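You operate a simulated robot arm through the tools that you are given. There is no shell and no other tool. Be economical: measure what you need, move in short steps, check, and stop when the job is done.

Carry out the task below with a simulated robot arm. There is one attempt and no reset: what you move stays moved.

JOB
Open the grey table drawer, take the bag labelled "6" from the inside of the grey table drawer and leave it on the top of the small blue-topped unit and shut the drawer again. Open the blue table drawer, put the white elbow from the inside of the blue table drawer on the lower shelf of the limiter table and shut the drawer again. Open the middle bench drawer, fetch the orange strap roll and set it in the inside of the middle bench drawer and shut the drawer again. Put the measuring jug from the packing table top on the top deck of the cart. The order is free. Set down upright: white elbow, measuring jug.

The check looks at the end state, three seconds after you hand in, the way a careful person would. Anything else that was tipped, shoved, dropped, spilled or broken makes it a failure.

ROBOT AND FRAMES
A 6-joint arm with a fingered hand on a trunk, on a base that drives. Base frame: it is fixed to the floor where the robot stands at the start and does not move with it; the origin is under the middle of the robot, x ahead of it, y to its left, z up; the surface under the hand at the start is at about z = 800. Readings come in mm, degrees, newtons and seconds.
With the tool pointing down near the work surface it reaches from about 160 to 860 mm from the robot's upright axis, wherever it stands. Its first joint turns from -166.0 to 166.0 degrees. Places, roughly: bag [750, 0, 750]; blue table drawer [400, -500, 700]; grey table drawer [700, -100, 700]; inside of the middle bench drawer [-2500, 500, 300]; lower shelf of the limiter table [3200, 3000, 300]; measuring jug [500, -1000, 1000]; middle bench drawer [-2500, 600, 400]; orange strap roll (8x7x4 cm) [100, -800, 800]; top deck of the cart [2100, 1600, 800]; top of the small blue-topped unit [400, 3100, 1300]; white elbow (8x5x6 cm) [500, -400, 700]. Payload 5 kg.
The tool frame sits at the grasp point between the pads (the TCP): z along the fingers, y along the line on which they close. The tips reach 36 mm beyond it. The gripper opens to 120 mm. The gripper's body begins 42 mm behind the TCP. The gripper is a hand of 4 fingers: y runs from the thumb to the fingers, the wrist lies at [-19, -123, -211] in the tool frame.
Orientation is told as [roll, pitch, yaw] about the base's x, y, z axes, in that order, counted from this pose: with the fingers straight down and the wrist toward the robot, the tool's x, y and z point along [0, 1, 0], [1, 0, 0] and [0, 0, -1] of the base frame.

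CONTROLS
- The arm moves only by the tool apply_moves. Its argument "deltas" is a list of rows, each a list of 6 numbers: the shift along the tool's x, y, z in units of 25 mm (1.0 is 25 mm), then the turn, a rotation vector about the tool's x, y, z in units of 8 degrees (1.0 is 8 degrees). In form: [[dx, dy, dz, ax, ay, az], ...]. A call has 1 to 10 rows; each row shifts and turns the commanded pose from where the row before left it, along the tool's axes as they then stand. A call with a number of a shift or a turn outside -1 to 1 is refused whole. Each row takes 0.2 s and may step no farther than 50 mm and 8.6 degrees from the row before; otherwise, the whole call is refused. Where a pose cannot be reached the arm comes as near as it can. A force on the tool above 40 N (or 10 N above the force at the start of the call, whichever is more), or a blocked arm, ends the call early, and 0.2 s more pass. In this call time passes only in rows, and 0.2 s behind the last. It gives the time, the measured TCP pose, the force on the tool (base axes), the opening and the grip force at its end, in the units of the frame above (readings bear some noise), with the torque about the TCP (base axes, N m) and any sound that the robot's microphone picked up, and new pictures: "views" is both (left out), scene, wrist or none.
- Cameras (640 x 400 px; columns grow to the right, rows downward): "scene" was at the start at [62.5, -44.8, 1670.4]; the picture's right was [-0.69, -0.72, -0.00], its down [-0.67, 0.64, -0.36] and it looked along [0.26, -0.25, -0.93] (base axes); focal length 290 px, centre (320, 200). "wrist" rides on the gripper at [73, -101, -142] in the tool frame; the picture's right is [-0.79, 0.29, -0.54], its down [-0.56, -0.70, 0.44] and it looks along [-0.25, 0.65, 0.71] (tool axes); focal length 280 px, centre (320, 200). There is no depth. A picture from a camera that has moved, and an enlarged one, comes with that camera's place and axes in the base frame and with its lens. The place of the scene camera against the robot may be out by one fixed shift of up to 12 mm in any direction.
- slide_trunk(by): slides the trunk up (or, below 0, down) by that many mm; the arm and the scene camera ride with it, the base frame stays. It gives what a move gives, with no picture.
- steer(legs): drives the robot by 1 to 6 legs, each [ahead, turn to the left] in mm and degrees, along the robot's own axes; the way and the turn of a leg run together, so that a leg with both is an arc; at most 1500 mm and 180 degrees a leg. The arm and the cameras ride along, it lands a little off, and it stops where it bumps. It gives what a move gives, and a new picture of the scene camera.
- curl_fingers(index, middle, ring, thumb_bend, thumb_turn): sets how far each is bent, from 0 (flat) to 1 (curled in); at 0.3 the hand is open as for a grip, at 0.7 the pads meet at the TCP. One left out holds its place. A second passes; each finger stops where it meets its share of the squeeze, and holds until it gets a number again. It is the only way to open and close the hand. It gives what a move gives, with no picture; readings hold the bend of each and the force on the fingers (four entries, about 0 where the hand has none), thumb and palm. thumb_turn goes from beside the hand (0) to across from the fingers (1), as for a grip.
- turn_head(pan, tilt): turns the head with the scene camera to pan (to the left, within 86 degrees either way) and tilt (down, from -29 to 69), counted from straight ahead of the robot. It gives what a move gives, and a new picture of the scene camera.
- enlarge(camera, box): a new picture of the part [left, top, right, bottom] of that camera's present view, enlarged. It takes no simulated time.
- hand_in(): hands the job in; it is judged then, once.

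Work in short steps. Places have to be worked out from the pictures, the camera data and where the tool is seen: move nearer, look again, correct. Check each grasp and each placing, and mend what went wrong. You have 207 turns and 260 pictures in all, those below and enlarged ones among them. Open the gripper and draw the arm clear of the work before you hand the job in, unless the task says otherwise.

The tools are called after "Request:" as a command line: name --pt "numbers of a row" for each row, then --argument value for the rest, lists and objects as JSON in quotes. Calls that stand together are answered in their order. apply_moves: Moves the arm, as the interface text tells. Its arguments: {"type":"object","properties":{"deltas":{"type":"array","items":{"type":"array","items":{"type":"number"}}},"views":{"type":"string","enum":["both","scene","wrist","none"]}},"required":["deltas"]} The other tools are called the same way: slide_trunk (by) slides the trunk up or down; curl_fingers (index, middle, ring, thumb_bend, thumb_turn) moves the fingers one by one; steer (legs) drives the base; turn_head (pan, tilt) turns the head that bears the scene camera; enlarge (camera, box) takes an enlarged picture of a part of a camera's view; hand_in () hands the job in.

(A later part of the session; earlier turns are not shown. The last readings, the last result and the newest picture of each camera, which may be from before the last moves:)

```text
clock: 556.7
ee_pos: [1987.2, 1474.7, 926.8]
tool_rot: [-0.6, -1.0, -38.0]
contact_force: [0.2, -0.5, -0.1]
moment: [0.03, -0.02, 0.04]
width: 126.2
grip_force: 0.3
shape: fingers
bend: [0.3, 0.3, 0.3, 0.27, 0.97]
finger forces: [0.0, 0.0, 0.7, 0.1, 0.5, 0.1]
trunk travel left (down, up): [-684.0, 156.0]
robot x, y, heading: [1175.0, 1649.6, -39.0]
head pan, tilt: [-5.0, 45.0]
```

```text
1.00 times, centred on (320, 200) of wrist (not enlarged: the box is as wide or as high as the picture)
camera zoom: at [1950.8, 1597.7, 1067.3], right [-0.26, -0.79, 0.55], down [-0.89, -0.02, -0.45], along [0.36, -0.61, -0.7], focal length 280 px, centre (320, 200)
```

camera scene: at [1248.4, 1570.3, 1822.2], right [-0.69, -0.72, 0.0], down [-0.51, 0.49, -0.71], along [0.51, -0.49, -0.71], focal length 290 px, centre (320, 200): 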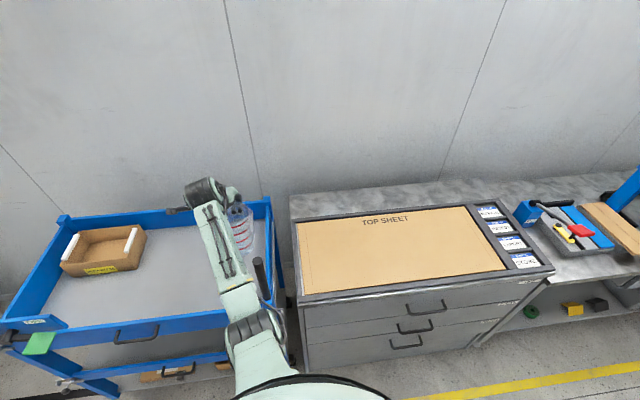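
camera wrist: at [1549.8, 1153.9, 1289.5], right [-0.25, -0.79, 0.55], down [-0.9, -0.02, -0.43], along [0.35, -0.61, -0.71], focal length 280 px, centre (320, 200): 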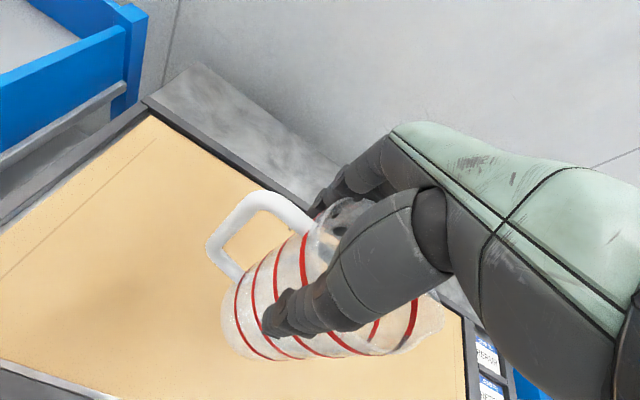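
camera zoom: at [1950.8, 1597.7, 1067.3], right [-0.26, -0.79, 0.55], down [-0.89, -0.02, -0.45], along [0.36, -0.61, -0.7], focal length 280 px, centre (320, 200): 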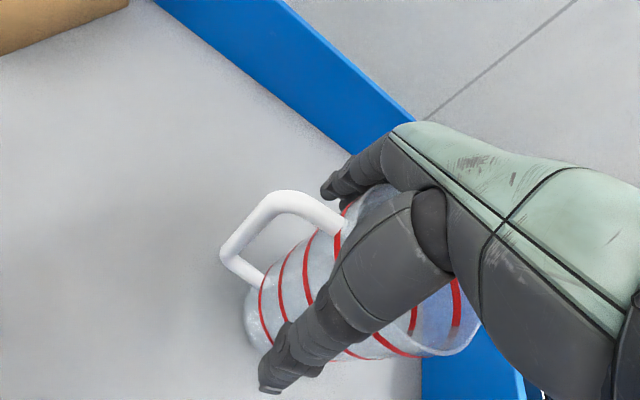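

Released. Open slightly more and lift the hand straight up, then check.

Request:
curl_fingers --index 0.26 --middle 0.26 --ring 0.26 --thumb_bend 0.22

Request:
apply_moves --pt "0 0 -0.4 0 0 0" --pt "0 0 -0.7 0 0 0" --pt "0 0 -0.8 0 0 0" --pt "0 0 -0.8 0 0 0" --pt "0 0 -0.8 0 0 0" --views "none"

Request:
slide_trunk --by 140

Request:
steer --legs '[[-420, 0]]'

```text
clock: 557.7
ee_pos: [1986.3, 1474.8, 928.1]
tool_rot: [-0.6, -0.9, -38.1]
contact_force: [-0.2, -0.7, -0.6]
moment: [-0.03, -0.04, -0.01]
width: 137.9
grip_force: 0.3
shape: fingers
bend: [0.26, 0.26, 0.26, 0.22, 0.97]
finger forces: [0.0, 0.1, 0.0, 0.0, 0.1, 0.0]
trunk travel left (down, up): [-684.0, 156.0]
robot x, y, heading: [1173.5, 1650.0, -38.7]
head pan, tilt: [-5.0, 45.0]
```

```text
clock: 558.9
ee_pos: [1986.7, 1476.9, 1015.1]
tool_rot: [-0.5, -0.9, -37.9]
contact_force: [0.5, 0.3, -0.9]
moment: [0.02, 0.04, 0.02]
width: 137.9
grip_force: 0.0
shape: fingers
bend: [0.26, 0.26, 0.26, 0.22, 0.97]
finger forces: [0.0, 0.0, 0.0, 0.1, 0.0, 0.0]
trunk travel left (down, up): [-684.0, 156.0]
robot x, y, heading: [1173.1, 1648.5, -39.0]
head pan, tilt: [-5.0, 45.0]
```

```text
clock: 560.5
ee_pos: [1987.2, 1476.9, 1154.9]
tool_rot: [-0.5, -0.9, -38.0]
contact_force: [0.3, -0.4, 0.3]
moment: [0.02, 0.0, -0.03]
width: 137.6
grip_force: 0.1
shape: fingers
bend: [0.26, 0.26, 0.26, 0.22, 0.97]
finger forces: [0.1, 0.0, 0.0, 0.0, 0.0, 0.1]
trunk travel left (down, up): [-824.0, 16.0]
robot x, y, heading: [1173.9, 1649.0, -38.9]
head pan, tilt: [-5.0, 45.0]
```

```text
clock: 563.3
ee_pos: [1659.5, 1745.6, 1154.4]
tool_rot: [-0.4, -0.8, -37.5]
contact_force: [0.0, -0.2, -0.1]
moment: [0.01, 0.02, 0.01]
width: 137.9
grip_force: 0.1
shape: fingers
bend: [0.26, 0.26, 0.26, 0.22, 0.97]
finger forces: [0.1, 0.1, 0.0, 0.0, 0.1, 0.0]
trunk travel left (down, up): [-824.0, 16.0]
robot x, y, heading: [846.0, 1917.2, -38.4]
head pan, tilt: [-5.0, 45.0]
camera scene: at [919.7, 1834.0, 1812.1], right [-0.69, -0.73, 0.0], down [-0.51, 0.49, -0.71], along [0.51, -0.49, -0.71], focal length 290 px, centre (320, 200)
```

scene: 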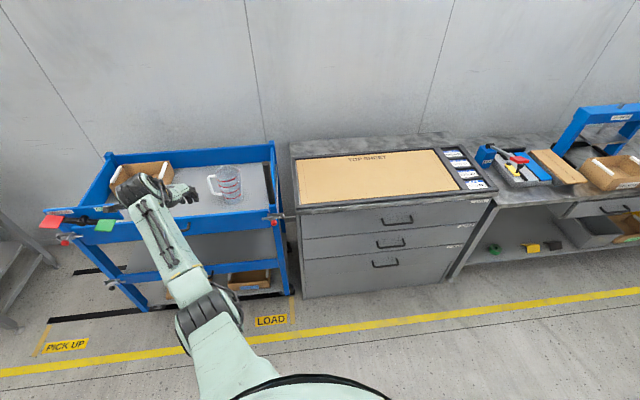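

Jug stands upright on the cart deck. Zoom to verify the cart corner (black rod) is intact.

Request:
enlarge --camera "scene" --box '[80, 130, 320, 290]'

```text
2.50 times, centred on (200, 210) of scene
camera zoom: at [919.7, 1834.0, 1812.1], right [-0.69, -0.73, 0.0], down [-0.51, 0.49, -0.71], along [0.51, -0.49, -0.71], focal length 724 px, centre (620, 175)
```

zoom: 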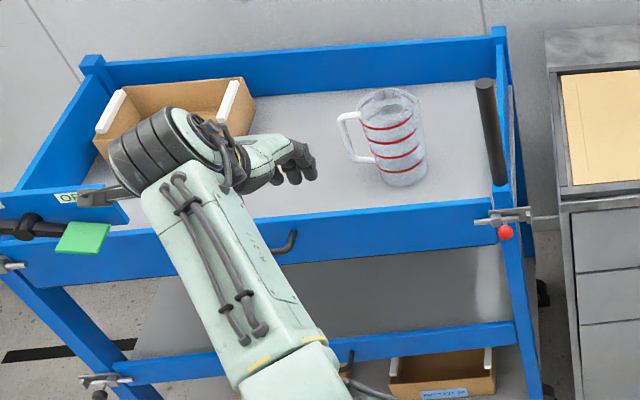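

Everything intact. Now the bench drawer. Re-pose the arm toward the right-front with the hand pitched forward, and drive toward the bench.

Request:
apply_moves --pt "-1 -0.3 -0.1 0 0 0" --pt "-1 -0.3 -0.1 0 0 0" --pt "-1 -0.3 -0.1 0 0 0" --pt "-1 -0.3 -0.1 0 0 0" --pt "-1 -0.3 -0.1 0 0 0" --pt "-1 -0.3 -0.1 0 0 0" --pt "-1 -0.3 -0.1 0 0 0" --pt "-1 -0.3 -0.1 0 0 0" --pt "-1 -0.3 -0.1 0 0 0" --pt "-1 -0.3 -0.1 0 0 0" --views "none"

Request:
apply_moves --pt "-1 -0.3 0 0 0 0" --pt "-1 -0.3 0 0 0 0" --pt "-1 -0.3 0 0 0 0" --pt "-1 -0.3 0 0 0 0" --pt "-1 -0.2 0 0 0 0" --pt "-1 0 0 0 0 0" --pt "-1 0 0 0 0 0" --pt "-1 0 0 0 0 0" --pt "-1 0 0 0 0 0" --pt "-1 0 0 0 0 0" --views "none"

Request:
apply_moves --pt "0 0 0 -1 0 0" --pt "0 0 0 -1 0 0" --pt "0 0 0 -1 0 0" --pt "0 0 0 -1 0 0" --pt "0 0 0 -1 0 0" --pt "0 0 0 -1 0 0" --pt "0 0 0 -1 0 0" --pt "0 0 0 -1 0 0" --views "none"

Request:
steer --legs '[[0, -130], [1400, 0], [1250, 0], [0, 42.5]]'

Request:
turn_head --pan 0 --tilt 40

```text
clock: 565.5
ee_pos: [1447.4, 1594.5, 1181.7]
tool_rot: [-0.5, -1.0, -37.6]
contact_force: [-0.1, 0.2, 0.4]
moment: [0.03, -0.03, -0.03]
width: 138.1
grip_force: 0.1
shape: fingers
bend: [0.26, 0.26, 0.26, 0.22, 0.97]
finger forces: [0.0, 0.0, 0.0, 0.1, 0.0, 0.0]
trunk travel left (down, up): [-824.0, 16.0]
robot x, y, heading: [844.9, 1914.0, -38.4]
head pan, tilt: [-5.0, 45.0]
```

```text
clock: 567.7
ee_pos: [1267.7, 1415.9, 1183.1]
tool_rot: [-0.5, -0.9, -37.5]
contact_force: [0.3, 0.0, 0.0]
moment: [0.06, -0.03, 0.05]
width: 138.1
grip_force: 0.0
shape: fingers
bend: [0.26, 0.26, 0.26, 0.22, 0.97]
finger forces: [0.0, 0.0, 0.0, 0.0, 0.0, 0.0]
trunk travel left (down, up): [-824.0, 16.0]
robot x, y, heading: [841.4, 1916.6, -38.6]
head pan, tilt: [-5.0, 45.0]
```

```text
clock: 569.5
ee_pos: [1267.1, 1418.7, 1182.6]
tool_rot: [-2.1, -64.7, -35.9]
contact_force: [-0.5, 0.7, 1.3]
moment: [0.03, 0.01, -0.02]
width: 138.5
grip_force: 0.0
shape: fingers
bend: [0.26, 0.26, 0.26, 0.22, 0.97]
finger forces: [0.0, 0.0, 0.1, 0.0, 0.0, 0.0]
trunk travel left (down, up): [-824.0, 16.0]
robot x, y, heading: [843.4, 1919.2, -38.8]
head pan, tilt: [-5.0, 45.0]
```

```text
clock: 592.4
ee_pos: [-2256.5, 1083.6, 1182.1]
tool_rot: [-1.2, -64.9, -127.6]
contact_force: [0.6, -0.3, 0.2]
moment: [0.01, 0.02, -0.02]
width: 138.4
grip_force: 0.0
shape: fingers
bend: [0.26, 0.26, 0.26, 0.22, 0.97]
finger forces: [0.2, 0.0, 0.0, 0.0, 0.1, 0.0]
trunk travel left (down, up): [-824.0, 16.0]
robot x, y, heading: [-1751.1, 1497.7, -129.8]
head pan, tilt: [-5.0, 45.0]
camera scene: at [-1836.3, 1409.9, 1812.2], right [-0.71, 0.7, 0.0], down [0.5, 0.5, -0.71], along [-0.5, -0.5, -0.71], focal length 290 px, centre (320, 200)
```

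scene: 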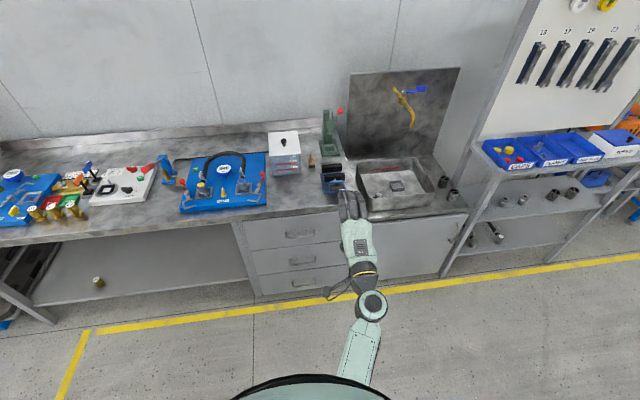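

```text
clock: 593.1
ee_pos: [-2257.3, 1083.7, 1183.9]
tool_rot: [-1.4, -64.9, -127.5]
contact_force: [0.1, -0.3, 0.1]
moment: [-0.02, 0.0, -0.01]
width: 138.3
grip_force: 0.0
shape: fingers
bend: [0.26, 0.26, 0.26, 0.22, 0.97]
finger forces: [0.1, 0.1, 0.0, 0.1, 0.0, 0.1]
trunk travel left (down, up): [-824.0, 16.0]
robot x, y, heading: [-1752.8, 1498.1, -129.5]
head pan, tilt: [0.0, 40.0]
camera scene: at [-1833.2, 1402.2, 1819.4], right [-0.77, 0.64, 0.0], down [0.41, 0.5, -0.77], along [-0.49, -0.59, -0.64], focal length 290 px, centre (320, 200)
```

scene: 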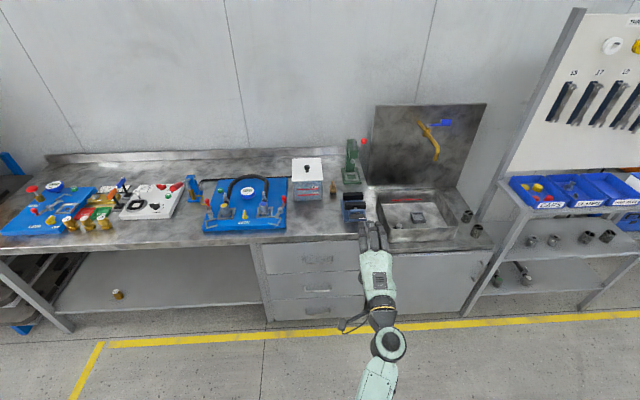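

Bench located: middle handle ≈ (−2401,678), z≈400, bench runs azimuth 143.8°. Shift left/forward to line up, lower the trunk, half-close the hand.

Request:
steer --legs '[[0, 25.1], [323, 0], [0, -21.8]]'

Request:
curl_fingers --index 0.52 --middle 0.52 --ring 0.52 --thumb_bend 0.5

Request:
slide_trunk --by -400

Request:
slide_trunk --by -350

Request:
turn_head --pan 0 --tilt 35

Request:
enlarge --camera "wrist" --box '[0, 0, 640, 400]'

```text
clock: 598.1
ee_pos: [-2311.8, 743.2, 1184.5]
tool_rot: [-1.3, -64.9, -124.0]
contact_force: [-0.2, -0.7, -0.1]
moment: [0.03, -0.03, 0.01]
width: 138.4
grip_force: 0.1
shape: fingers
bend: [0.26, 0.26, 0.26, 0.22, 0.97]
finger forces: [0.1, 0.0, 0.1, 0.1, 0.1, 0.0]
trunk travel left (down, up): [-824.0, 16.0]
robot x, y, heading: [-1829.9, 1184.3, -126.3]
head pan, tilt: [0.0, 40.0]
camera scene: at [-1909.0, 1086.8, 1819.4], right [-0.81, 0.59, 0.0], down [0.38, 0.52, -0.77], along [-0.45, -0.62, -0.64], focal length 290 px, centre (320, 200)
```

scene: 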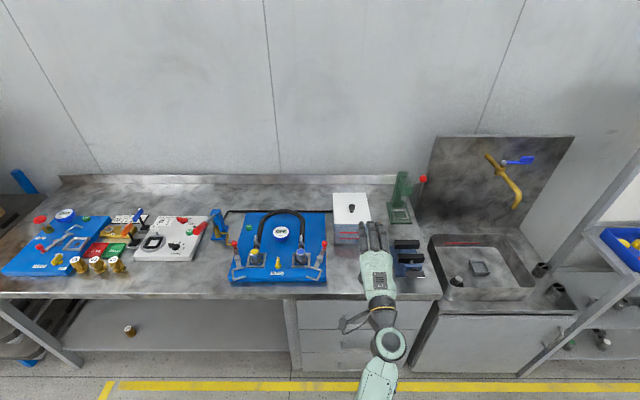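

```text
clock: 599.1
ee_pos: [-2310.6, 743.7, 1183.0]
tool_rot: [-1.3, -64.9, -123.9]
contact_force: [-1.0, -0.8, 0.6]
moment: [-0.01, 0.03, -0.01]
width: 61.9
grip_force: 0.0
shape: fingers
bend: [0.52, 0.52, 0.52, 0.5, 0.97]
finger forces: [0.1, 0.0, 0.0, 0.0, 0.0, 0.1]
trunk travel left (down, up): [-824.0, 16.0]
robot x, y, heading: [-1833.7, 1184.8, -126.1]
head pan, tilt: [0.0, 40.0]
```

```text
clock: 603.0
ee_pos: [-2311.9, 743.8, 783.9]
tool_rot: [-1.3, -64.9, -123.9]
contact_force: [-0.3, 0.9, -0.6]
moment: [0.01, 0.01, 0.03]
width: 62.1
grip_force: 0.0
shape: fingers
bend: [0.52, 0.52, 0.52, 0.5, 0.97]
finger forces: [0.1, 0.0, 0.1, 0.1, 0.1, 0.1]
trunk travel left (down, up): [-424.0, 416.0]
robot x, y, heading: [-1830.5, 1184.0, -126.0]
head pan, tilt: [0.0, 40.0]
```

```text
clock: 604.5
ee_pos: [-2311.7, 744.9, 671.0]
tool_rot: [-1.9, -66.6, -123.3]
contact_force: [10.9, 11.6, 25.7]
moment: [-1.06, 1.17, -0.08]
width: 71.0
grip_force: 13.7
shape: fingers
bend: [0.46, 0.46, 0.48, 0.5, 0.97]
finger forces: [8.9, 8.6, 8.9, 0.0, 0.0, 0.0]
trunk travel left (down, up): [-294.0, 546.0]
robot x, y, heading: [-1830.0, 1186.9, -126.2]
head pan, tilt: [0.0, 40.0]
stopped: the force on the tool passed its limit at 47 N (the readings are from after the stop); the commanded pose is now the measured one
```

```text
clock: 605.2
ee_pos: [-2310.8, 745.7, 670.1]
tool_rot: [-1.9, -66.4, -123.4]
contact_force: [10.0, 9.1, 28.0]
moment: [-1.14, 1.23, -0.1]
width: 73.1
grip_force: 14.8
shape: fingers
bend: [0.45, 0.46, 0.47, 0.5, 0.97]
finger forces: [10.4, 9.9, 9.1, 0.0, 0.0, 0.1]
trunk travel left (down, up): [-294.0, 546.0]
robot x, y, heading: [-1831.4, 1185.2, -126.0]
head pan, tilt: [0.0, 35.0]
camera scene: at [-1907.1, 1088.4, 1297.6], right [-0.81, 0.59, 0.0], down [0.34, 0.46, -0.82], along [-0.48, -0.66, -0.57], focal length 290 px, centre (320, 200)
```

scene: 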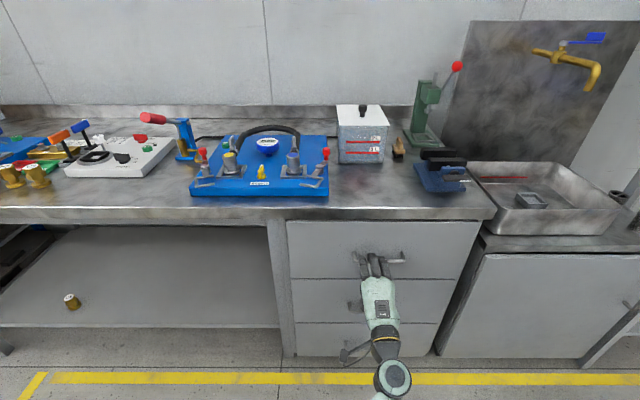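

```text
1.00 times, centred on (320, 200) of wrist (not enlarged: the box is as wide or as high as the picture)
camera zoom: at [-2154.4, 843.9, 632.3], right [-0.42, 0.76, 0.49], down [-0.54, 0.23, -0.81], along [-0.73, -0.61, 0.32], focal length 280 px, centre (320, 200)
```

zoom: 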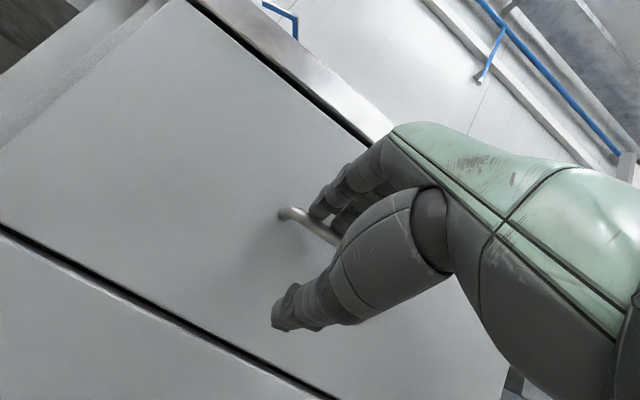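

My fingers came down on the top drawer's handle (bench is closer than estimated). Lift, back off, then lower to the middle handle's level (~490).

Request:
slide_trunk --by 40

Request:
steer --legs '[[-120, 0]]'

Request:
slide_trunk --by -215

Request:
enlarge --camera "wrist" --box '[0, 0, 640, 400]'

```text
clock: 606.0
ee_pos: [-2312.2, 743.8, 702.6]
tool_rot: [-1.5, -65.8, -123.7]
contact_force: [-0.9, -0.4, 0.9]
moment: [-0.01, -0.01, 0.0]
width: 62.1
grip_force: 0.1
shape: fingers
bend: [0.52, 0.51, 0.52, 0.5, 0.97]
finger forces: [0.1, 0.0, 0.1, 0.0, 0.0, 0.0]
trunk travel left (down, up): [-334.0, 506.0]
robot x, y, heading: [-1832.0, 1184.8, -126.2]
head pan, tilt: [0.0, 35.0]
```

```text
clock: 607.3
ee_pos: [-2239.6, 841.3, 704.1]
tool_rot: [-1.6, -65.8, -123.7]
contact_force: [0.1, 0.1, 0.4]
moment: [0.0, -0.01, 0.01]
width: 62.0
grip_force: 0.1
shape: fingers
bend: [0.52, 0.51, 0.52, 0.5, 0.97]
finger forces: [0.1, 0.0, 0.0, 0.1, 0.0, 0.1]
trunk travel left (down, up): [-334.0, 506.0]
robot x, y, heading: [-1760.5, 1282.9, -125.9]
head pan, tilt: [0.0, 35.0]
camera scene: at [-1837.8, 1184.7, 1337.2], right [-0.81, 0.59, 0.0], down [0.34, 0.46, -0.82], along [-0.48, -0.66, -0.57], focal length 290 px, centre (320, 200)
```

scene: 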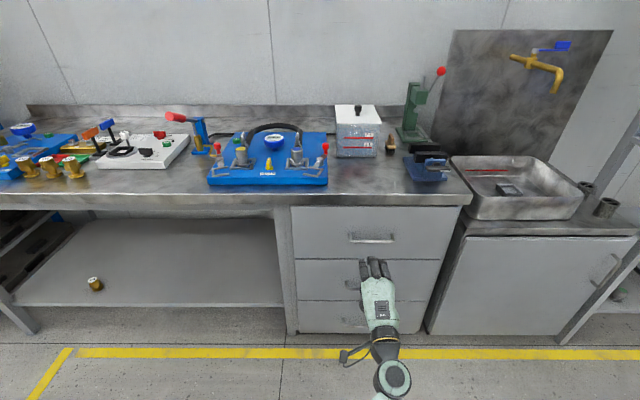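

```text
clock: 609.6
ee_pos: [-2240.4, 841.4, 488.2]
tool_rot: [-1.7, -65.9, -123.6]
contact_force: [0.8, 0.5, -0.2]
moment: [0.0, -0.01, 0.0]
width: 62.1
grip_force: 0.1
shape: fingers
bend: [0.52, 0.51, 0.52, 0.5, 0.97]
finger forces: [0.1, 0.0, 0.1, 0.0, 0.0, 0.0]
trunk travel left (down, up): [-119.0, 721.0]
robot x, y, heading: [-1762.8, 1283.5, -126.1]
head pan, tilt: [0.0, 35.0]
```

```text
1.00 times, centred on (320, 200) of wrist (not enlarged: the box is as wide or as high as the picture)
camera zoom: at [-2083.3, 940.8, 453.3], right [-0.43, 0.76, 0.49], down [-0.53, 0.23, -0.81], along [-0.73, -0.61, 0.31], focal length 280 px, centre (320, 200)
```

zoom: 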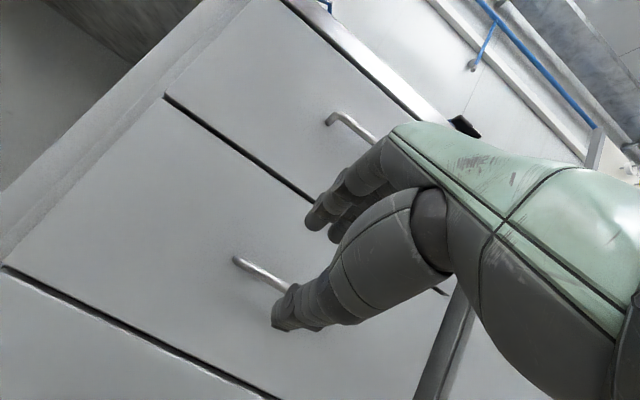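

Middle bar: z≈450, 158 mm ahead, laterally aligned. Lower 27 mm, drive in 105, then advance with the arm.

Request:
slide_trunk --by -27

Request:
steer --legs '[[102, 0]]'

Request:
apply_moves --pt "0 0.22 0.5 0 0 0" --pt "0 0.22 0.5 0 0 0" --pt "0 0.22 0.5 0 0 0" --views "wrist"

```text
clock: 610.3
ee_pos: [-2240.6, 842.1, 461.5]
tool_rot: [-1.5, -65.9, -123.5]
contact_force: [0.3, 0.6, -0.1]
moment: [0.0, 0.0, 0.0]
width: 61.8
grip_force: 0.2
shape: fingers
bend: [0.52, 0.51, 0.52, 0.5, 0.97]
finger forces: [0.1, 0.0, 0.0, 0.0, 0.0, 0.0]
trunk travel left (down, up): [-92.0, 748.0]
robot x, y, heading: [-1759.1, 1287.1, -125.8]
head pan, tilt: [0.0, 35.0]
```

```text
clock: 611.5
ee_pos: [-2299.8, 755.9, 462.0]
tool_rot: [-1.6, -66.0, -123.4]
contact_force: [0.1, 0.2, -0.2]
moment: [0.01, 0.0, 0.0]
width: 61.9
grip_force: 0.2
shape: fingers
bend: [0.52, 0.51, 0.52, 0.5, 0.97]
finger forces: [0.0, 0.1, 0.0, 0.0, 0.0, 0.0]
trunk travel left (down, up): [-92.0, 748.0]
robot x, y, heading: [-1821.3, 1202.0, -126.0]
head pan, tilt: [0.0, 35.0]
camera scene: at [-1899.0, 1099.9, 1095.0], right [-0.81, 0.59, 0.0], down [0.34, 0.46, -0.82], along [-0.48, -0.66, -0.57], focal length 290 px, centre (320, 200)
```

scene: 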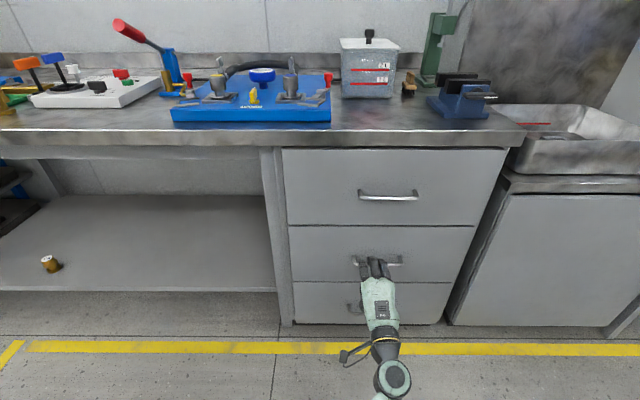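

```text
clock: 612.3
ee_pos: [-2323.5, 722.5, 461.6]
tool_rot: [-1.5, -65.9, -123.5]
contact_force: [0.3, -0.2, 0.4]
moment: [0.0, -0.02, 0.02]
width: 62.1
grip_force: 0.0
shape: fingers
bend: [0.52, 0.51, 0.52, 0.5, 0.97]
finger forces: [0.0, 0.0, 0.1, 0.0, 0.1, 0.0]
trunk travel left (down, up): [-92.0, 748.0]
robot x, y, heading: [-1823.1, 1203.1, -125.9]
head pan, tilt: [0.0, 35.0]
camera wrist: at [-2166.5, 822.6, 426.3], right [-0.43, 0.76, 0.49], down [-0.53, 0.23, -0.81], along [-0.73, -0.61, 0.31], focal length 280 px, centre (320, 200)
```

wrist: 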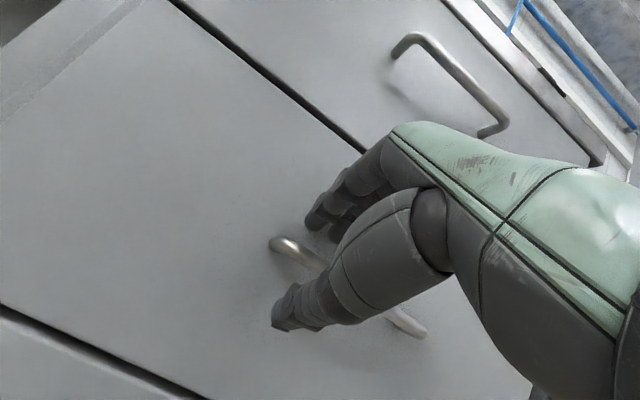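

Bar is between fingers and thumb. Advance a little more until contact, then close and pull.

Request:
apply_moves --pt "0 0.15 0.35 0 0 0" --pt "0 0.1 0.25 0 0 0" --views "none"

Request:
curl_fingers --index 0.85 --middle 0.85 --ring 0.85 --thumb_bend 0.8

Request:
steer --legs '[[-300, 0]]'

```text
clock: 612.8
ee_pos: [-2327.2, 718.3, 463.8]
tool_rot: [-1.3, -66.3, -123.7]
contact_force: [15.1, 18.1, 5.7]
moment: [-0.49, 0.41, 0.22]
width: 55.9
grip_force: 11.9
shape: fingers
bend: [0.56, 0.52, 0.52, 0.5, 0.97]
finger forces: [17.9, 5.6, 0.0, 0.0, 0.0, 0.1]
trunk travel left (down, up): [-92.0, 748.0]
robot x, y, heading: [-1820.1, 1200.6, -125.9]
head pan, tilt: [0.0, 35.0]
stopped in row 2: the force on the tool passed its limit at 47 N (the readings are from after the stop); the commanded pose is now the measured one
```

```text
clock: 613.8
ee_pos: [-2328.9, 715.9, 461.8]
tool_rot: [-1.3, -66.0, -123.7]
contact_force: [-3.8, 1.5, -5.3]
moment: [0.28, 0.35, 0.5]
width: 0.0
grip_force: 22.4
shape: fingers
bend: [0.76, 0.77, 0.77, 0.71, 0.97]
finger forces: [0.1, 9.4, 10.5, 0.0, 24.9, 0.0]
trunk travel left (down, up): [-92.0, 748.0]
robot x, y, heading: [-1822.3, 1200.2, -126.3]
head pan, tilt: [0.0, 35.0]
```

```text
clock: 616.0
ee_pos: [-2155.4, 953.3, 461.5]
tool_rot: [-1.3, -66.0, -123.7]
contact_force: [2.3, -1.3, -7.0]
moment: [0.23, 0.21, 0.49]
width: 0.2
grip_force: 21.4
shape: fingers
bend: [0.77, 0.77, 0.77, 0.71, 0.97]
finger forces: [0.0, 9.0, 9.4, 0.0, 26.0, 0.0]
trunk travel left (down, up): [-92.0, 748.0]
robot x, y, heading: [-1651.1, 1442.8, -125.6]
head pan, tilt: [0.0, 35.0]
camera scene: at [-1726.9, 1337.3, 1094.9], right [-0.81, 0.59, 0.0], down [0.34, 0.47, -0.82], along [-0.48, -0.66, -0.57], focal length 290 px, centre (320, 200)
```

scene: 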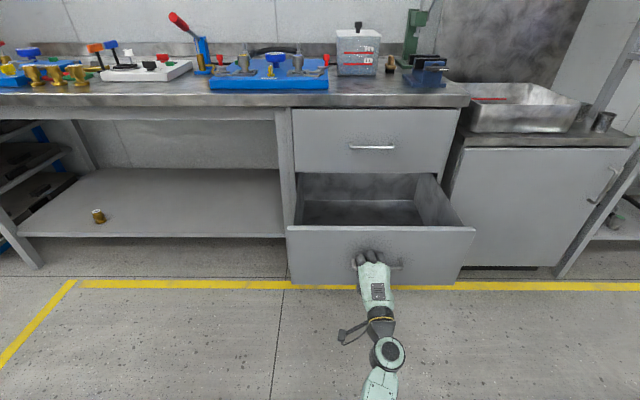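

The middle drawer is open and empty. Release, back off, raise the arm with the hand down, and drive to the orange roll.

Request:
curl_fingers --index 0.5 --middle 0.5 --ring 0.5 --thumb_bend 0.45

Request:
steer --legs '[[-200, 0]]'

Request:
slide_trunk --by 400

Request:
slide_trunk --by 280

Request:
apply_moves --pt "0 0 0 1 0 0" --pt "0 0 0 1 0 0" --pt "0 0 0 1 0 0" --pt "0 0 0 1 0 0" --pt "0 0 0 1 0 0" --pt "0 0 0 1 0 0" --pt "0 0 0 1 0 0" --pt "0 0 0 1 0 0" --views "none"

Request:
steer --legs '[[0, 58.7], [1480, 0], [0, 31.1], [680, 0]]'

```text
clock: 617.0
ee_pos: [-2156.1, 952.6, 462.7]
tool_rot: [-1.2, -66.1, -123.6]
contact_force: [-0.2, 0.2, -0.9]
moment: [-0.04, -0.05, 0.02]
width: 71.2
grip_force: 0.1
shape: fingers
bend: [0.5, 0.5, 0.5, 0.45, 0.97]
finger forces: [0.1, 0.1, 0.1, 0.0, 0.1, 0.0]
trunk travel left (down, up): [-92.0, 748.0]
robot x, y, heading: [-1651.1, 1440.7, -125.8]
head pan, tilt: [0.0, 35.0]
```

```text
clock: 618.7
ee_pos: [-2040.7, 1111.0, 462.4]
tool_rot: [-1.4, -66.2, -123.5]
contact_force: [0.2, -0.2, 0.8]
moment: [0.04, -0.02, 0.01]
width: 71.4
grip_force: 0.1
shape: fingers
bend: [0.5, 0.5, 0.5, 0.45, 0.97]
finger forces: [0.0, 0.0, 0.0, 0.1, 0.0, 0.0]
trunk travel left (down, up): [-92.0, 748.0]
robot x, y, heading: [-1532.7, 1597.8, -125.8]
head pan, tilt: [0.0, 35.0]
camera scene: at [-1611.6, 1496.7, 1095.0], right [-0.81, 0.59, 0.0], down [0.34, 0.46, -0.82], along [-0.48, -0.66, -0.57], focal length 290 px, centre (320, 200)
```

scene: 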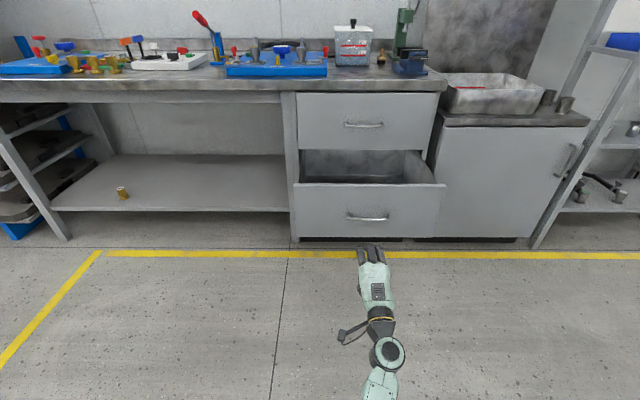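

```text
clock: 622.5
ee_pos: [-2040.2, 1112.0, 862.5]
tool_rot: [-1.3, -66.1, -123.4]
contact_force: [-1.1, 0.0, -0.1]
moment: [-0.02, -0.01, 0.0]
width: 71.2
grip_force: 0.1
shape: fingers
bend: [0.5, 0.5, 0.5, 0.45, 0.97]
finger forces: [0.0, 0.0, 0.0, 0.0, 0.1, 0.0]
trunk travel left (down, up): [-492.0, 348.0]
robot x, y, heading: [-1531.6, 1602.2, -125.8]
head pan, tilt: [0.0, 35.0]
```

```text
clock: 625.3
ee_pos: [-2039.6, 1110.6, 1142.8]
tool_rot: [-1.3, -66.1, -123.6]
contact_force: [0.2, 0.1, 1.1]
moment: [0.0, 0.01, -0.01]
width: 71.3
grip_force: 0.0
shape: fingers
bend: [0.5, 0.5, 0.5, 0.45, 0.97]
finger forces: [0.0, 0.0, 0.0, 0.0, 0.0, 0.1]
trunk travel left (down, up): [-772.0, 68.0]
robot x, y, heading: [-1532.2, 1596.6, -125.9]
head pan, tilt: [0.0, 35.0]
```

```text
clock: 627.1
ee_pos: [-2040.6, 1112.1, 1140.6]
tool_rot: [-0.6, -1.9, -124.8]
contact_force: [-0.3, -0.1, -0.1]
moment: [-0.03, -0.02, 0.0]
width: 71.6
grip_force: 0.0
shape: fingers
bend: [0.5, 0.5, 0.5, 0.45, 0.97]
finger forces: [0.1, 0.0, 0.0, 0.0, 0.1, 0.0]
trunk travel left (down, up): [-772.0, 68.0]
robot x, y, heading: [-1531.4, 1599.4, -125.6]
head pan, tilt: [0.0, 35.0]
```

```text
clock: 643.7
ee_pos: [160.0, -594.9, 1141.8]
tool_rot: [-0.6, -2.2, -32.1]
contact_force: [-0.5, -0.3, -0.7]
moment: [0.0, -0.04, 0.01]
width: 72.0
grip_force: 0.1
shape: fingers
bend: [0.5, 0.5, 0.5, 0.45, 0.97]
finger forces: [0.1, 0.1, 0.0, 0.1, 0.1, 0.0]
trunk travel left (down, up): [-772.0, 68.0]
robot x, y, heading: [-354.0, -111.4, -33.1]
head pan, tilt: [0.0, 35.0]
camera scene: at [-259.8, -182.8, 1775.0], right [-0.55, -0.84, 0.0], down [-0.48, 0.31, -0.82], along [0.69, -0.45, -0.57], focal length 290 px, centre (320, 200)
```

scene: 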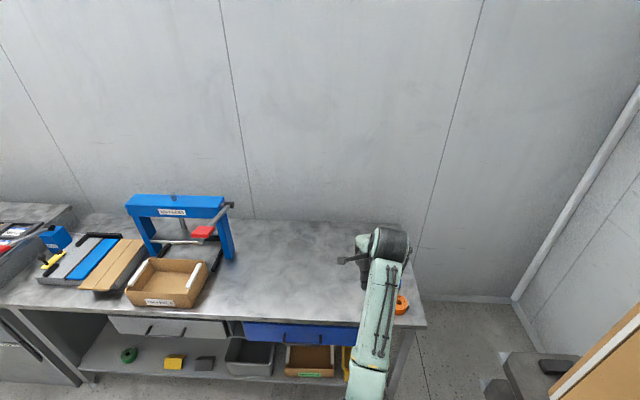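

Roll ≈ (130,−793), with the blue roll 100 mm behind it. Turn right 13°, advance, and yaw the hand so the fingers avoid the blue roll.

Request:
steer --legs '[[0, -13], [140, 0]]'

Request:
curl_fingers --index 0.38 --middle 0.38 --ring 0.38 --thumb_bend 0.34

Request:
apply_moves --pt "0 0 1 0 0 1" --pt "0 0 1 0 0 1" --pt "0 0 1 0 0 1" --pt "0 0 1 0 0 1" --pt "0 0 1 0 0 1" --views "wrist"

```text
clock: 646.0
ee_pos: [135.7, -796.9, 1143.3]
tool_rot: [-0.8, -2.2, -44.8]
contact_force: [-0.4, 0.4, 0.5]
moment: [0.0, 0.0, -0.03]
width: 71.4
grip_force: 0.1
shape: fingers
bend: [0.5, 0.5, 0.5, 0.45, 0.97]
finger forces: [0.0, 0.1, 0.1, 0.0, 0.0, 0.0]
trunk travel left (down, up): [-772.0, 68.0]
robot x, y, heading: [-251.9, -212.9, -46.4]
head pan, tilt: [0.0, 35.0]
camera scene: at [-179.6, -303.8, 1775.2], right [-0.72, -0.69, 0.0], down [-0.4, 0.41, -0.82], along [0.57, -0.59, -0.57], focal length 290 px, centre (320, 200)
```

scene: 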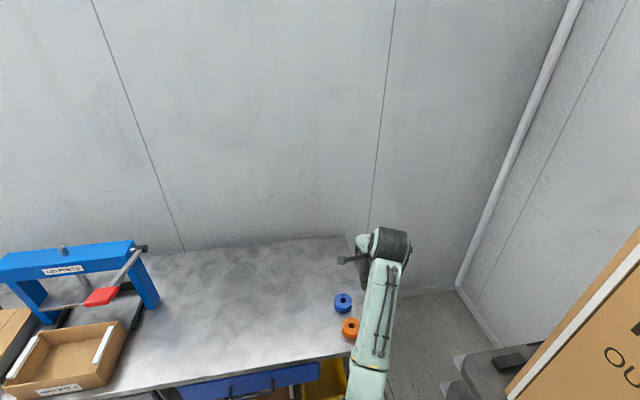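

```text
clock: 647.0
ee_pos: [136.3, -798.1, 1142.6]
tool_rot: [-0.5, -2.1, -44.9]
contact_force: [-1.5, -0.3, 0.7]
moment: [0.0, 0.01, 0.02]
width: 105.7
grip_force: 0.0
shape: fingers
bend: [0.38, 0.38, 0.38, 0.34, 0.97]
finger forces: [0.0, 0.0, 0.0, 0.0, 0.0, 0.1]
trunk travel left (down, up): [-772.0, 68.0]
robot x, y, heading: [-250.1, -210.7, -45.9]
head pan, tilt: [0.0, 35.0]
```

```text
clock: 648.2
ee_pos: [138.5, -803.6, 1016.2]
tool_rot: [0.9, -2.1, -85.1]
contact_force: [0.5, 0.1, 0.1]
moment: [-0.01, 0.02, -0.01]
width: 105.8
grip_force: 0.1
shape: fingers
bend: [0.38, 0.38, 0.38, 0.34, 0.97]
finger forces: [0.1, 0.0, 0.1, 0.1, 0.0, 0.0]
trunk travel left (down, up): [-772.0, 68.0]
robot x, y, heading: [-253.4, -216.4, -46.3]
head pan, tilt: [0.0, 35.0]
camera wrist: at [198.9, -691.1, 1155.8], right [-0.77, -0.34, 0.54], down [-0.61, 0.63, -0.48], along [-0.18, -0.7, -0.69], focal length 280 px, centre (320, 200)
```

wrist: 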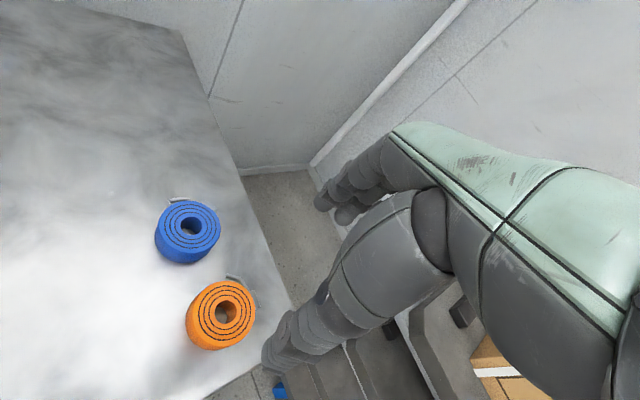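

Posture OK; roll ≈ (153,−788). Align and descend.

Request:
apply_moves --pt "0.92 -0.29 0 0 0 0" --pt "0.92 -0.29 0 0 0 0" --views "none"

Request:
slide_trunk --by -110

Request:
enlarge --camera "wrist" --box '[100, 120, 500, 400]'

```text
clock: 648.8
ee_pos: [181.8, -785.4, 1016.0]
tool_rot: [0.9, -2.0, -85.0]
contact_force: [0.8, 0.6, 0.5]
moment: [0.02, 0.0, 0.03]
width: 106.0
grip_force: 0.0
shape: fingers
bend: [0.38, 0.38, 0.38, 0.34, 0.97]
finger forces: [0.1, 0.1, 0.0, 0.1, 0.0, 0.1]
trunk travel left (down, up): [-772.0, 68.0]
robot x, y, heading: [-251.4, -215.6, -46.1]
head pan, tilt: [0.0, 35.0]
```

```text
clock: 650.2
ee_pos: [181.6, -785.7, 906.4]
tool_rot: [1.0, -2.0, -85.0]
contact_force: [-0.7, 0.4, -0.4]
moment: [-0.01, 0.02, 0.01]
width: 105.5
grip_force: 0.1
shape: fingers
bend: [0.38, 0.38, 0.38, 0.34, 0.97]
finger forces: [0.0, 0.0, 0.0, 0.1, 0.0, 0.0]
trunk travel left (down, up): [-662.0, 178.0]
robot x, y, heading: [-249.9, -213.8, -46.0]
head pan, tilt: [0.0, 35.0]
```

```text
1.43 times, centred on (300, 260) of wrist
camera zoom: at [241.8, -672.9, 1046.7], right [-0.77, -0.34, 0.54], down [-0.61, 0.63, -0.48], along [-0.18, -0.7, -0.7], focal length 401 px, centre (349, 114)
```

zoom: 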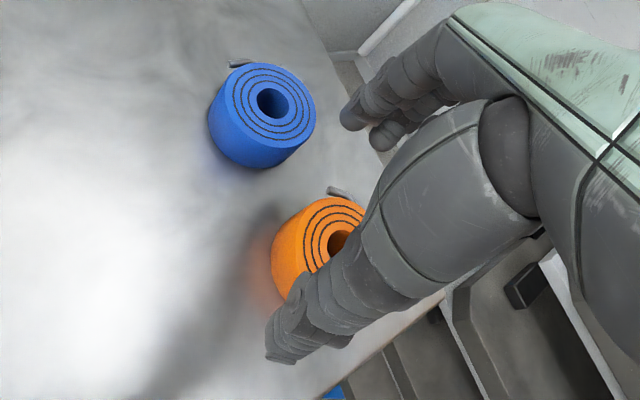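

Roll (157,−786) sits between thumb and fingers. Lower to the table and close.

Request:
apply_moves --pt "0.15 0 0.8 0 0 0" --pt "0 0 0.7 0 0 0" --pt "0 0 0.5 0 0 0" --pt "0 0 0.3 0 0 0" --views "none"

Request:
curl_fingers --index 0.6 --middle 0.6 --ring 0.6 --thumb_bend 0.58

```text
clock: 651.2
ee_pos: [191.8, -791.7, 865.6]
tool_rot: [1.8, -3.5, -85.0]
contact_force: [-3.2, 5.6, 24.9]
moment: [-1.35, -0.32, -0.06]
width: 108.0
grip_force: 12.6
shape: fingers
bend: [0.36, 0.38, 0.38, 0.34, 0.97]
finger forces: [25.2, 0.1, 0.0, 0.1, 0.0, 0.0]
trunk travel left (down, up): [-662.0, 178.0]
robot x, y, heading: [-251.2, -214.4, -46.3]
head pan, tilt: [0.0, 35.0]
stopped in row 4: the force on the tool passed its limit at 46 N (the readings are from after the stop); the commanded pose is now the measured one
```

```text
clock: 652.2
ee_pos: [189.8, -789.4, 865.4]
tool_rot: [1.7, -3.2, -84.9]
contact_force: [-2.7, 1.0, 29.9]
moment: [-2.06, -0.54, -0.14]
width: 78.2
grip_force: 14.9
shape: fingers
bend: [0.35, 0.6, 0.6, 0.57, 0.97]
finger forces: [30.4, 0.0, 0.0, 0.0, 0.0, 0.0]
trunk travel left (down, up): [-662.0, 178.0]
robot x, y, heading: [-254.7, -213.0, -46.0]
head pan, tilt: [0.0, 35.0]
```

The index landed on the blue roll. Raise, reopen, shift 24 mm right and yaw 10° more, then retry.

Request:
apply_moves --pt "0 0 -0.8 0 0 0" --pt "0 0 -0.6 0 0 0" --views "none"

Request:
curl_fingers --index 0.4 --middle 0.4 --ring 0.4 --thumb_bend 0.36

Request:
apply_moves --pt "-0.5 0 0 -0.15 0.1 0.65" --pt "-0.5 0 0 -0.15 0.1 0.65" --views "wrist"

```text
clock: 652.8
ee_pos: [188.9, -786.7, 892.9]
tool_rot: [1.3, -2.6, -84.8]
contact_force: [-0.2, 0.0, 0.5]
moment: [-0.03, 0.01, -0.02]
width: 63.0
grip_force: 0.0
shape: fingers
bend: [0.45, 0.6, 0.6, 0.57, 0.97]
finger forces: [0.0, 0.0, 0.1, 0.0, 0.0, 0.0]
trunk travel left (down, up): [-662.0, 178.0]
robot x, y, heading: [-248.7, -217.9, -45.9]
head pan, tilt: [0.0, 35.0]
```

```text
clock: 653.8
ee_pos: [189.0, -788.9, 894.3]
tool_rot: [1.4, -2.8, -85.0]
contact_force: [-0.5, -1.2, 0.0]
moment: [-0.01, 0.0, -0.01]
width: 99.7
grip_force: 0.2
shape: fingers
bend: [0.4, 0.4, 0.4, 0.36, 0.97]
finger forces: [0.0, 0.0, 0.1, 0.1, 0.0, 0.1]
trunk travel left (down, up): [-662.0, 178.0]
robot x, y, heading: [-250.3, -217.5, -45.9]
head pan, tilt: [0.0, 35.0]
```

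```text
clock: 654.4
ee_pos: [163.3, -787.7, 894.3]
tool_rot: [3.8, -4.7, -95.6]
contact_force: [0.2, 0.5, 0.8]
moment: [0.01, 0.01, -0.02]
width: 99.9
grip_force: 0.1
shape: fingers
bend: [0.4, 0.4, 0.4, 0.36, 0.97]
finger forces: [0.0, 0.0, 0.1, 0.0, 0.1, 0.0]
trunk travel left (down, up): [-662.0, 178.0]
robot x, y, heading: [-252.0, -212.4, -46.0]
head pan, tilt: [0.0, 35.0]
camera wrist: at [236.8, -681.2, 1031.9], right [-0.84, -0.17, 0.51], down [-0.46, 0.71, -0.54], along [-0.27, -0.69, -0.67], focal length 280 px, centre (320, 200)
```

wrist: 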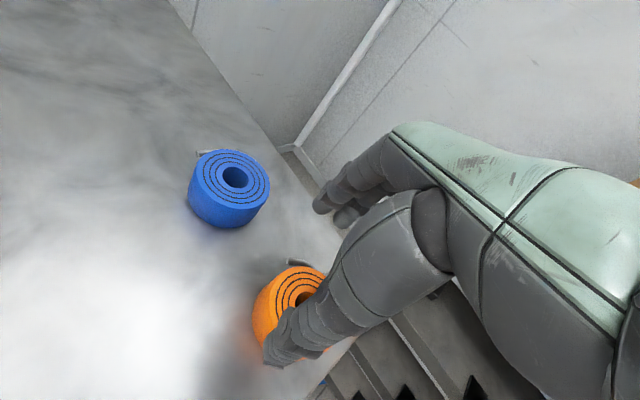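

Level the hand, shift 17 mm toward the thumb side, then descend.

Request:
apply_moves --pt "-0.1 -0.35 0 0.3 -0.24 0" --pt "-0.1 -0.35 0 0.3 -0.24 0" --pt "0 0 0.6 0 0 0" --pt "0 0 0.5 0 0 0" --pt "0 0 0.4 0 0 0" --pt "0 0 0.3 0 0 0" --views "none"

```text
clock: 655.8
ee_pos: [160.7, -771.8, 847.3]
tool_rot: [-0.2, 0.0, -95.2]
contact_force: [-0.2, 0.8, -0.4]
moment: [0.03, 0.05, -0.02]
width: 100.0
grip_force: 0.0
shape: fingers
bend: [0.4, 0.4, 0.4, 0.36, 0.97]
finger forces: [0.0, 0.1, 0.0, 0.0, 0.0, 0.1]
trunk travel left (down, up): [-662.0, 178.0]
robot x, y, heading: [-254.3, -212.8, -46.0]
head pan, tilt: [0.0, 35.0]
```

Down at 847 with no contact. Close on the roll.

Request:
curl_fingers --index 0.75 --middle 0.75 --ring 0.75 --thumb_bend 0.72

Request:
apply_moves --pt "0 0 -0.8 0 0 0" --pt "0 0 -0.8 0 0 0" --pt "0 0 -0.8 0 0 0" --pt "0 0 -0.8 0 0 0" --views "wrist"

```text
clock: 656.8
ee_pos: [159.5, -770.8, 847.7]
tool_rot: [-0.1, 0.2, -95.2]
contact_force: [-0.6, 0.3, 0.3]
moment: [-0.01, -0.04, -0.02]
width: 57.1
grip_force: 22.4
shape: fingers
bend: [0.58, 0.56, 0.63, 0.51, 0.94]
finger forces: [7.0, 7.3, 7.1, 0.0, 23.9, 0.1]
trunk travel left (down, up): [-662.0, 178.0]
robot x, y, heading: [-255.1, -218.8, -45.8]
head pan, tilt: [0.0, 35.0]
```

```text
clock: 657.8
ee_pos: [162.2, -771.5, 927.5]
tool_rot: [-0.1, 0.1, -95.4]
contact_force: [0.3, 0.3, -0.3]
moment: [0.01, 0.01, 0.0]
width: 56.8
grip_force: 23.0
shape: fingers
bend: [0.58, 0.56, 0.63, 0.51, 0.94]
finger forces: [7.1, 7.2, 6.9, 0.1, 23.8, 0.0]
trunk travel left (down, up): [-662.0, 178.0]
robot x, y, heading: [-253.9, -213.3, -46.0]
head pan, tilt: [0.0, 35.0]
camera wrist: at [243.1, -677.4, 1069.7], right [-0.81, -0.22, 0.54], down [-0.49, 0.75, -0.44], along [-0.31, -0.63, -0.71], focal length 280 px, centre (320, 200)
```

wrist: 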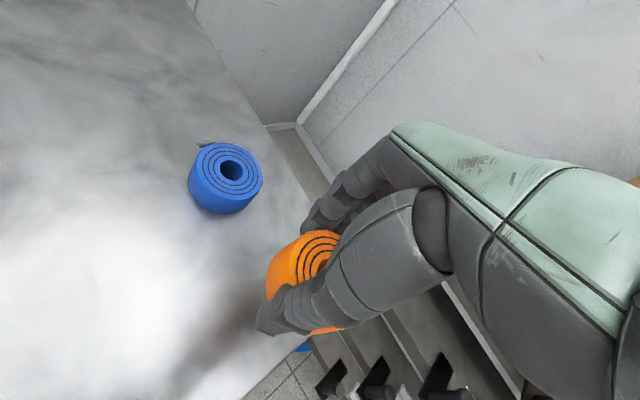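

Roll is firmly held. Raise and carry it to the bench drawer.

Request:
slide_trunk --by 150

Request:
steer --legs '[[-350, 0], [0, 167.6], [1500, 0], [471, 0], [0, 112.2], [350, 0]]'

Request:
turn_head --pan 0 --tilt 50

```text
clock: 659.6
ee_pos: [161.6, -773.0, 1076.6]
tool_rot: [-0.1, 0.0, -95.2]
contact_force: [-0.1, -0.5, -0.6]
moment: [-0.03, -0.02, 0.0]
width: 57.1
grip_force: 22.7
shape: fingers
bend: [0.58, 0.56, 0.63, 0.51, 0.94]
finger forces: [7.1, 7.3, 7.1, 0.1, 23.8, 0.0]
trunk travel left (down, up): [-812.0, 28.0]
robot x, y, heading: [-251.7, -216.5, -45.8]
head pan, tilt: [0.0, 35.0]
```

```text
clock: 687.9
ee_pos: [-2144.5, 990.7, 1078.4]
tool_rot: [0.0, 0.0, -177.4]
contact_force: [0.4, -0.3, -1.0]
moment: [0.02, 0.03, 0.01]
width: 56.5
grip_force: 22.8
shape: fingers
bend: [0.59, 0.56, 0.64, 0.51, 0.94]
finger forces: [6.9, 7.1, 7.8, 0.1, 22.8, 0.1]
trunk travel left (down, up): [-812.0, 28.0]
robot x, y, heading: [-1646.0, 1475.9, -128.0]
head pan, tilt: [0.0, 35.0]
camera scene: at [-1728.2, 1378.0, 1815.1], right [-0.79, 0.62, 0.0], down [0.36, 0.45, -0.82], along [-0.51, -0.64, -0.57], focal length 290 px, centre (320, 200)
```

scene: 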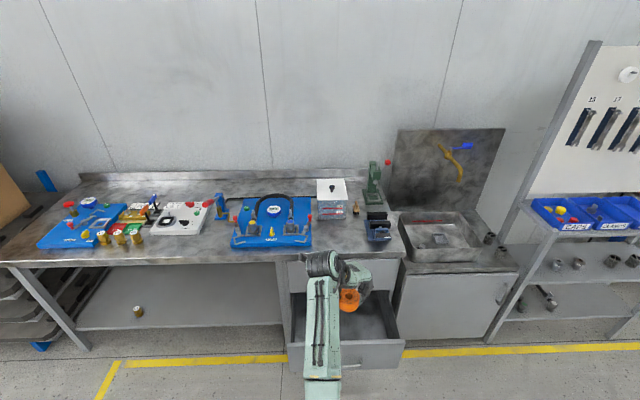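

```text
clock: 688.6
ee_pos: [-2144.9, 991.0, 1076.5]
tool_rot: [-0.2, 0.2, -177.5]
contact_force: [-0.4, 0.2, -0.7]
moment: [-0.02, 0.0, -0.01]
width: 56.6
grip_force: 22.4
shape: fingers
bend: [0.59, 0.56, 0.64, 0.51, 0.94]
finger forces: [7.0, 7.2, 7.8, 0.0, 22.8, 0.0]
trunk travel left (down, up): [-812.0, 28.0]
robot x, y, heading: [-1645.7, 1480.2, -128.3]
head pan, tilt: [0.0, 50.0]
camera scene: at [-1722.4, 1385.6, 1793.3], right [-0.79, 0.62, 0.0], down [0.47, 0.6, -0.64], along [-0.4, -0.5, -0.77], focal length 290 px, centre (320, 200)
```

scene: 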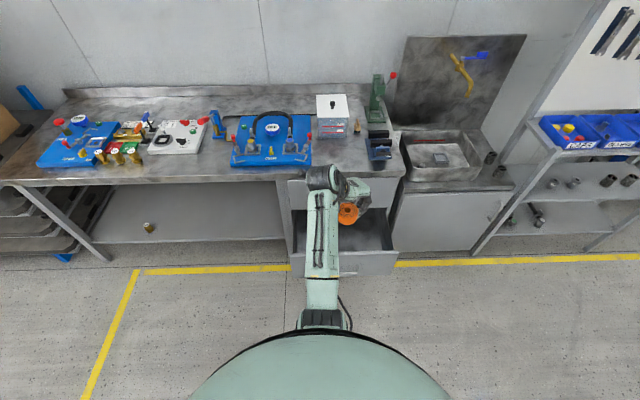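

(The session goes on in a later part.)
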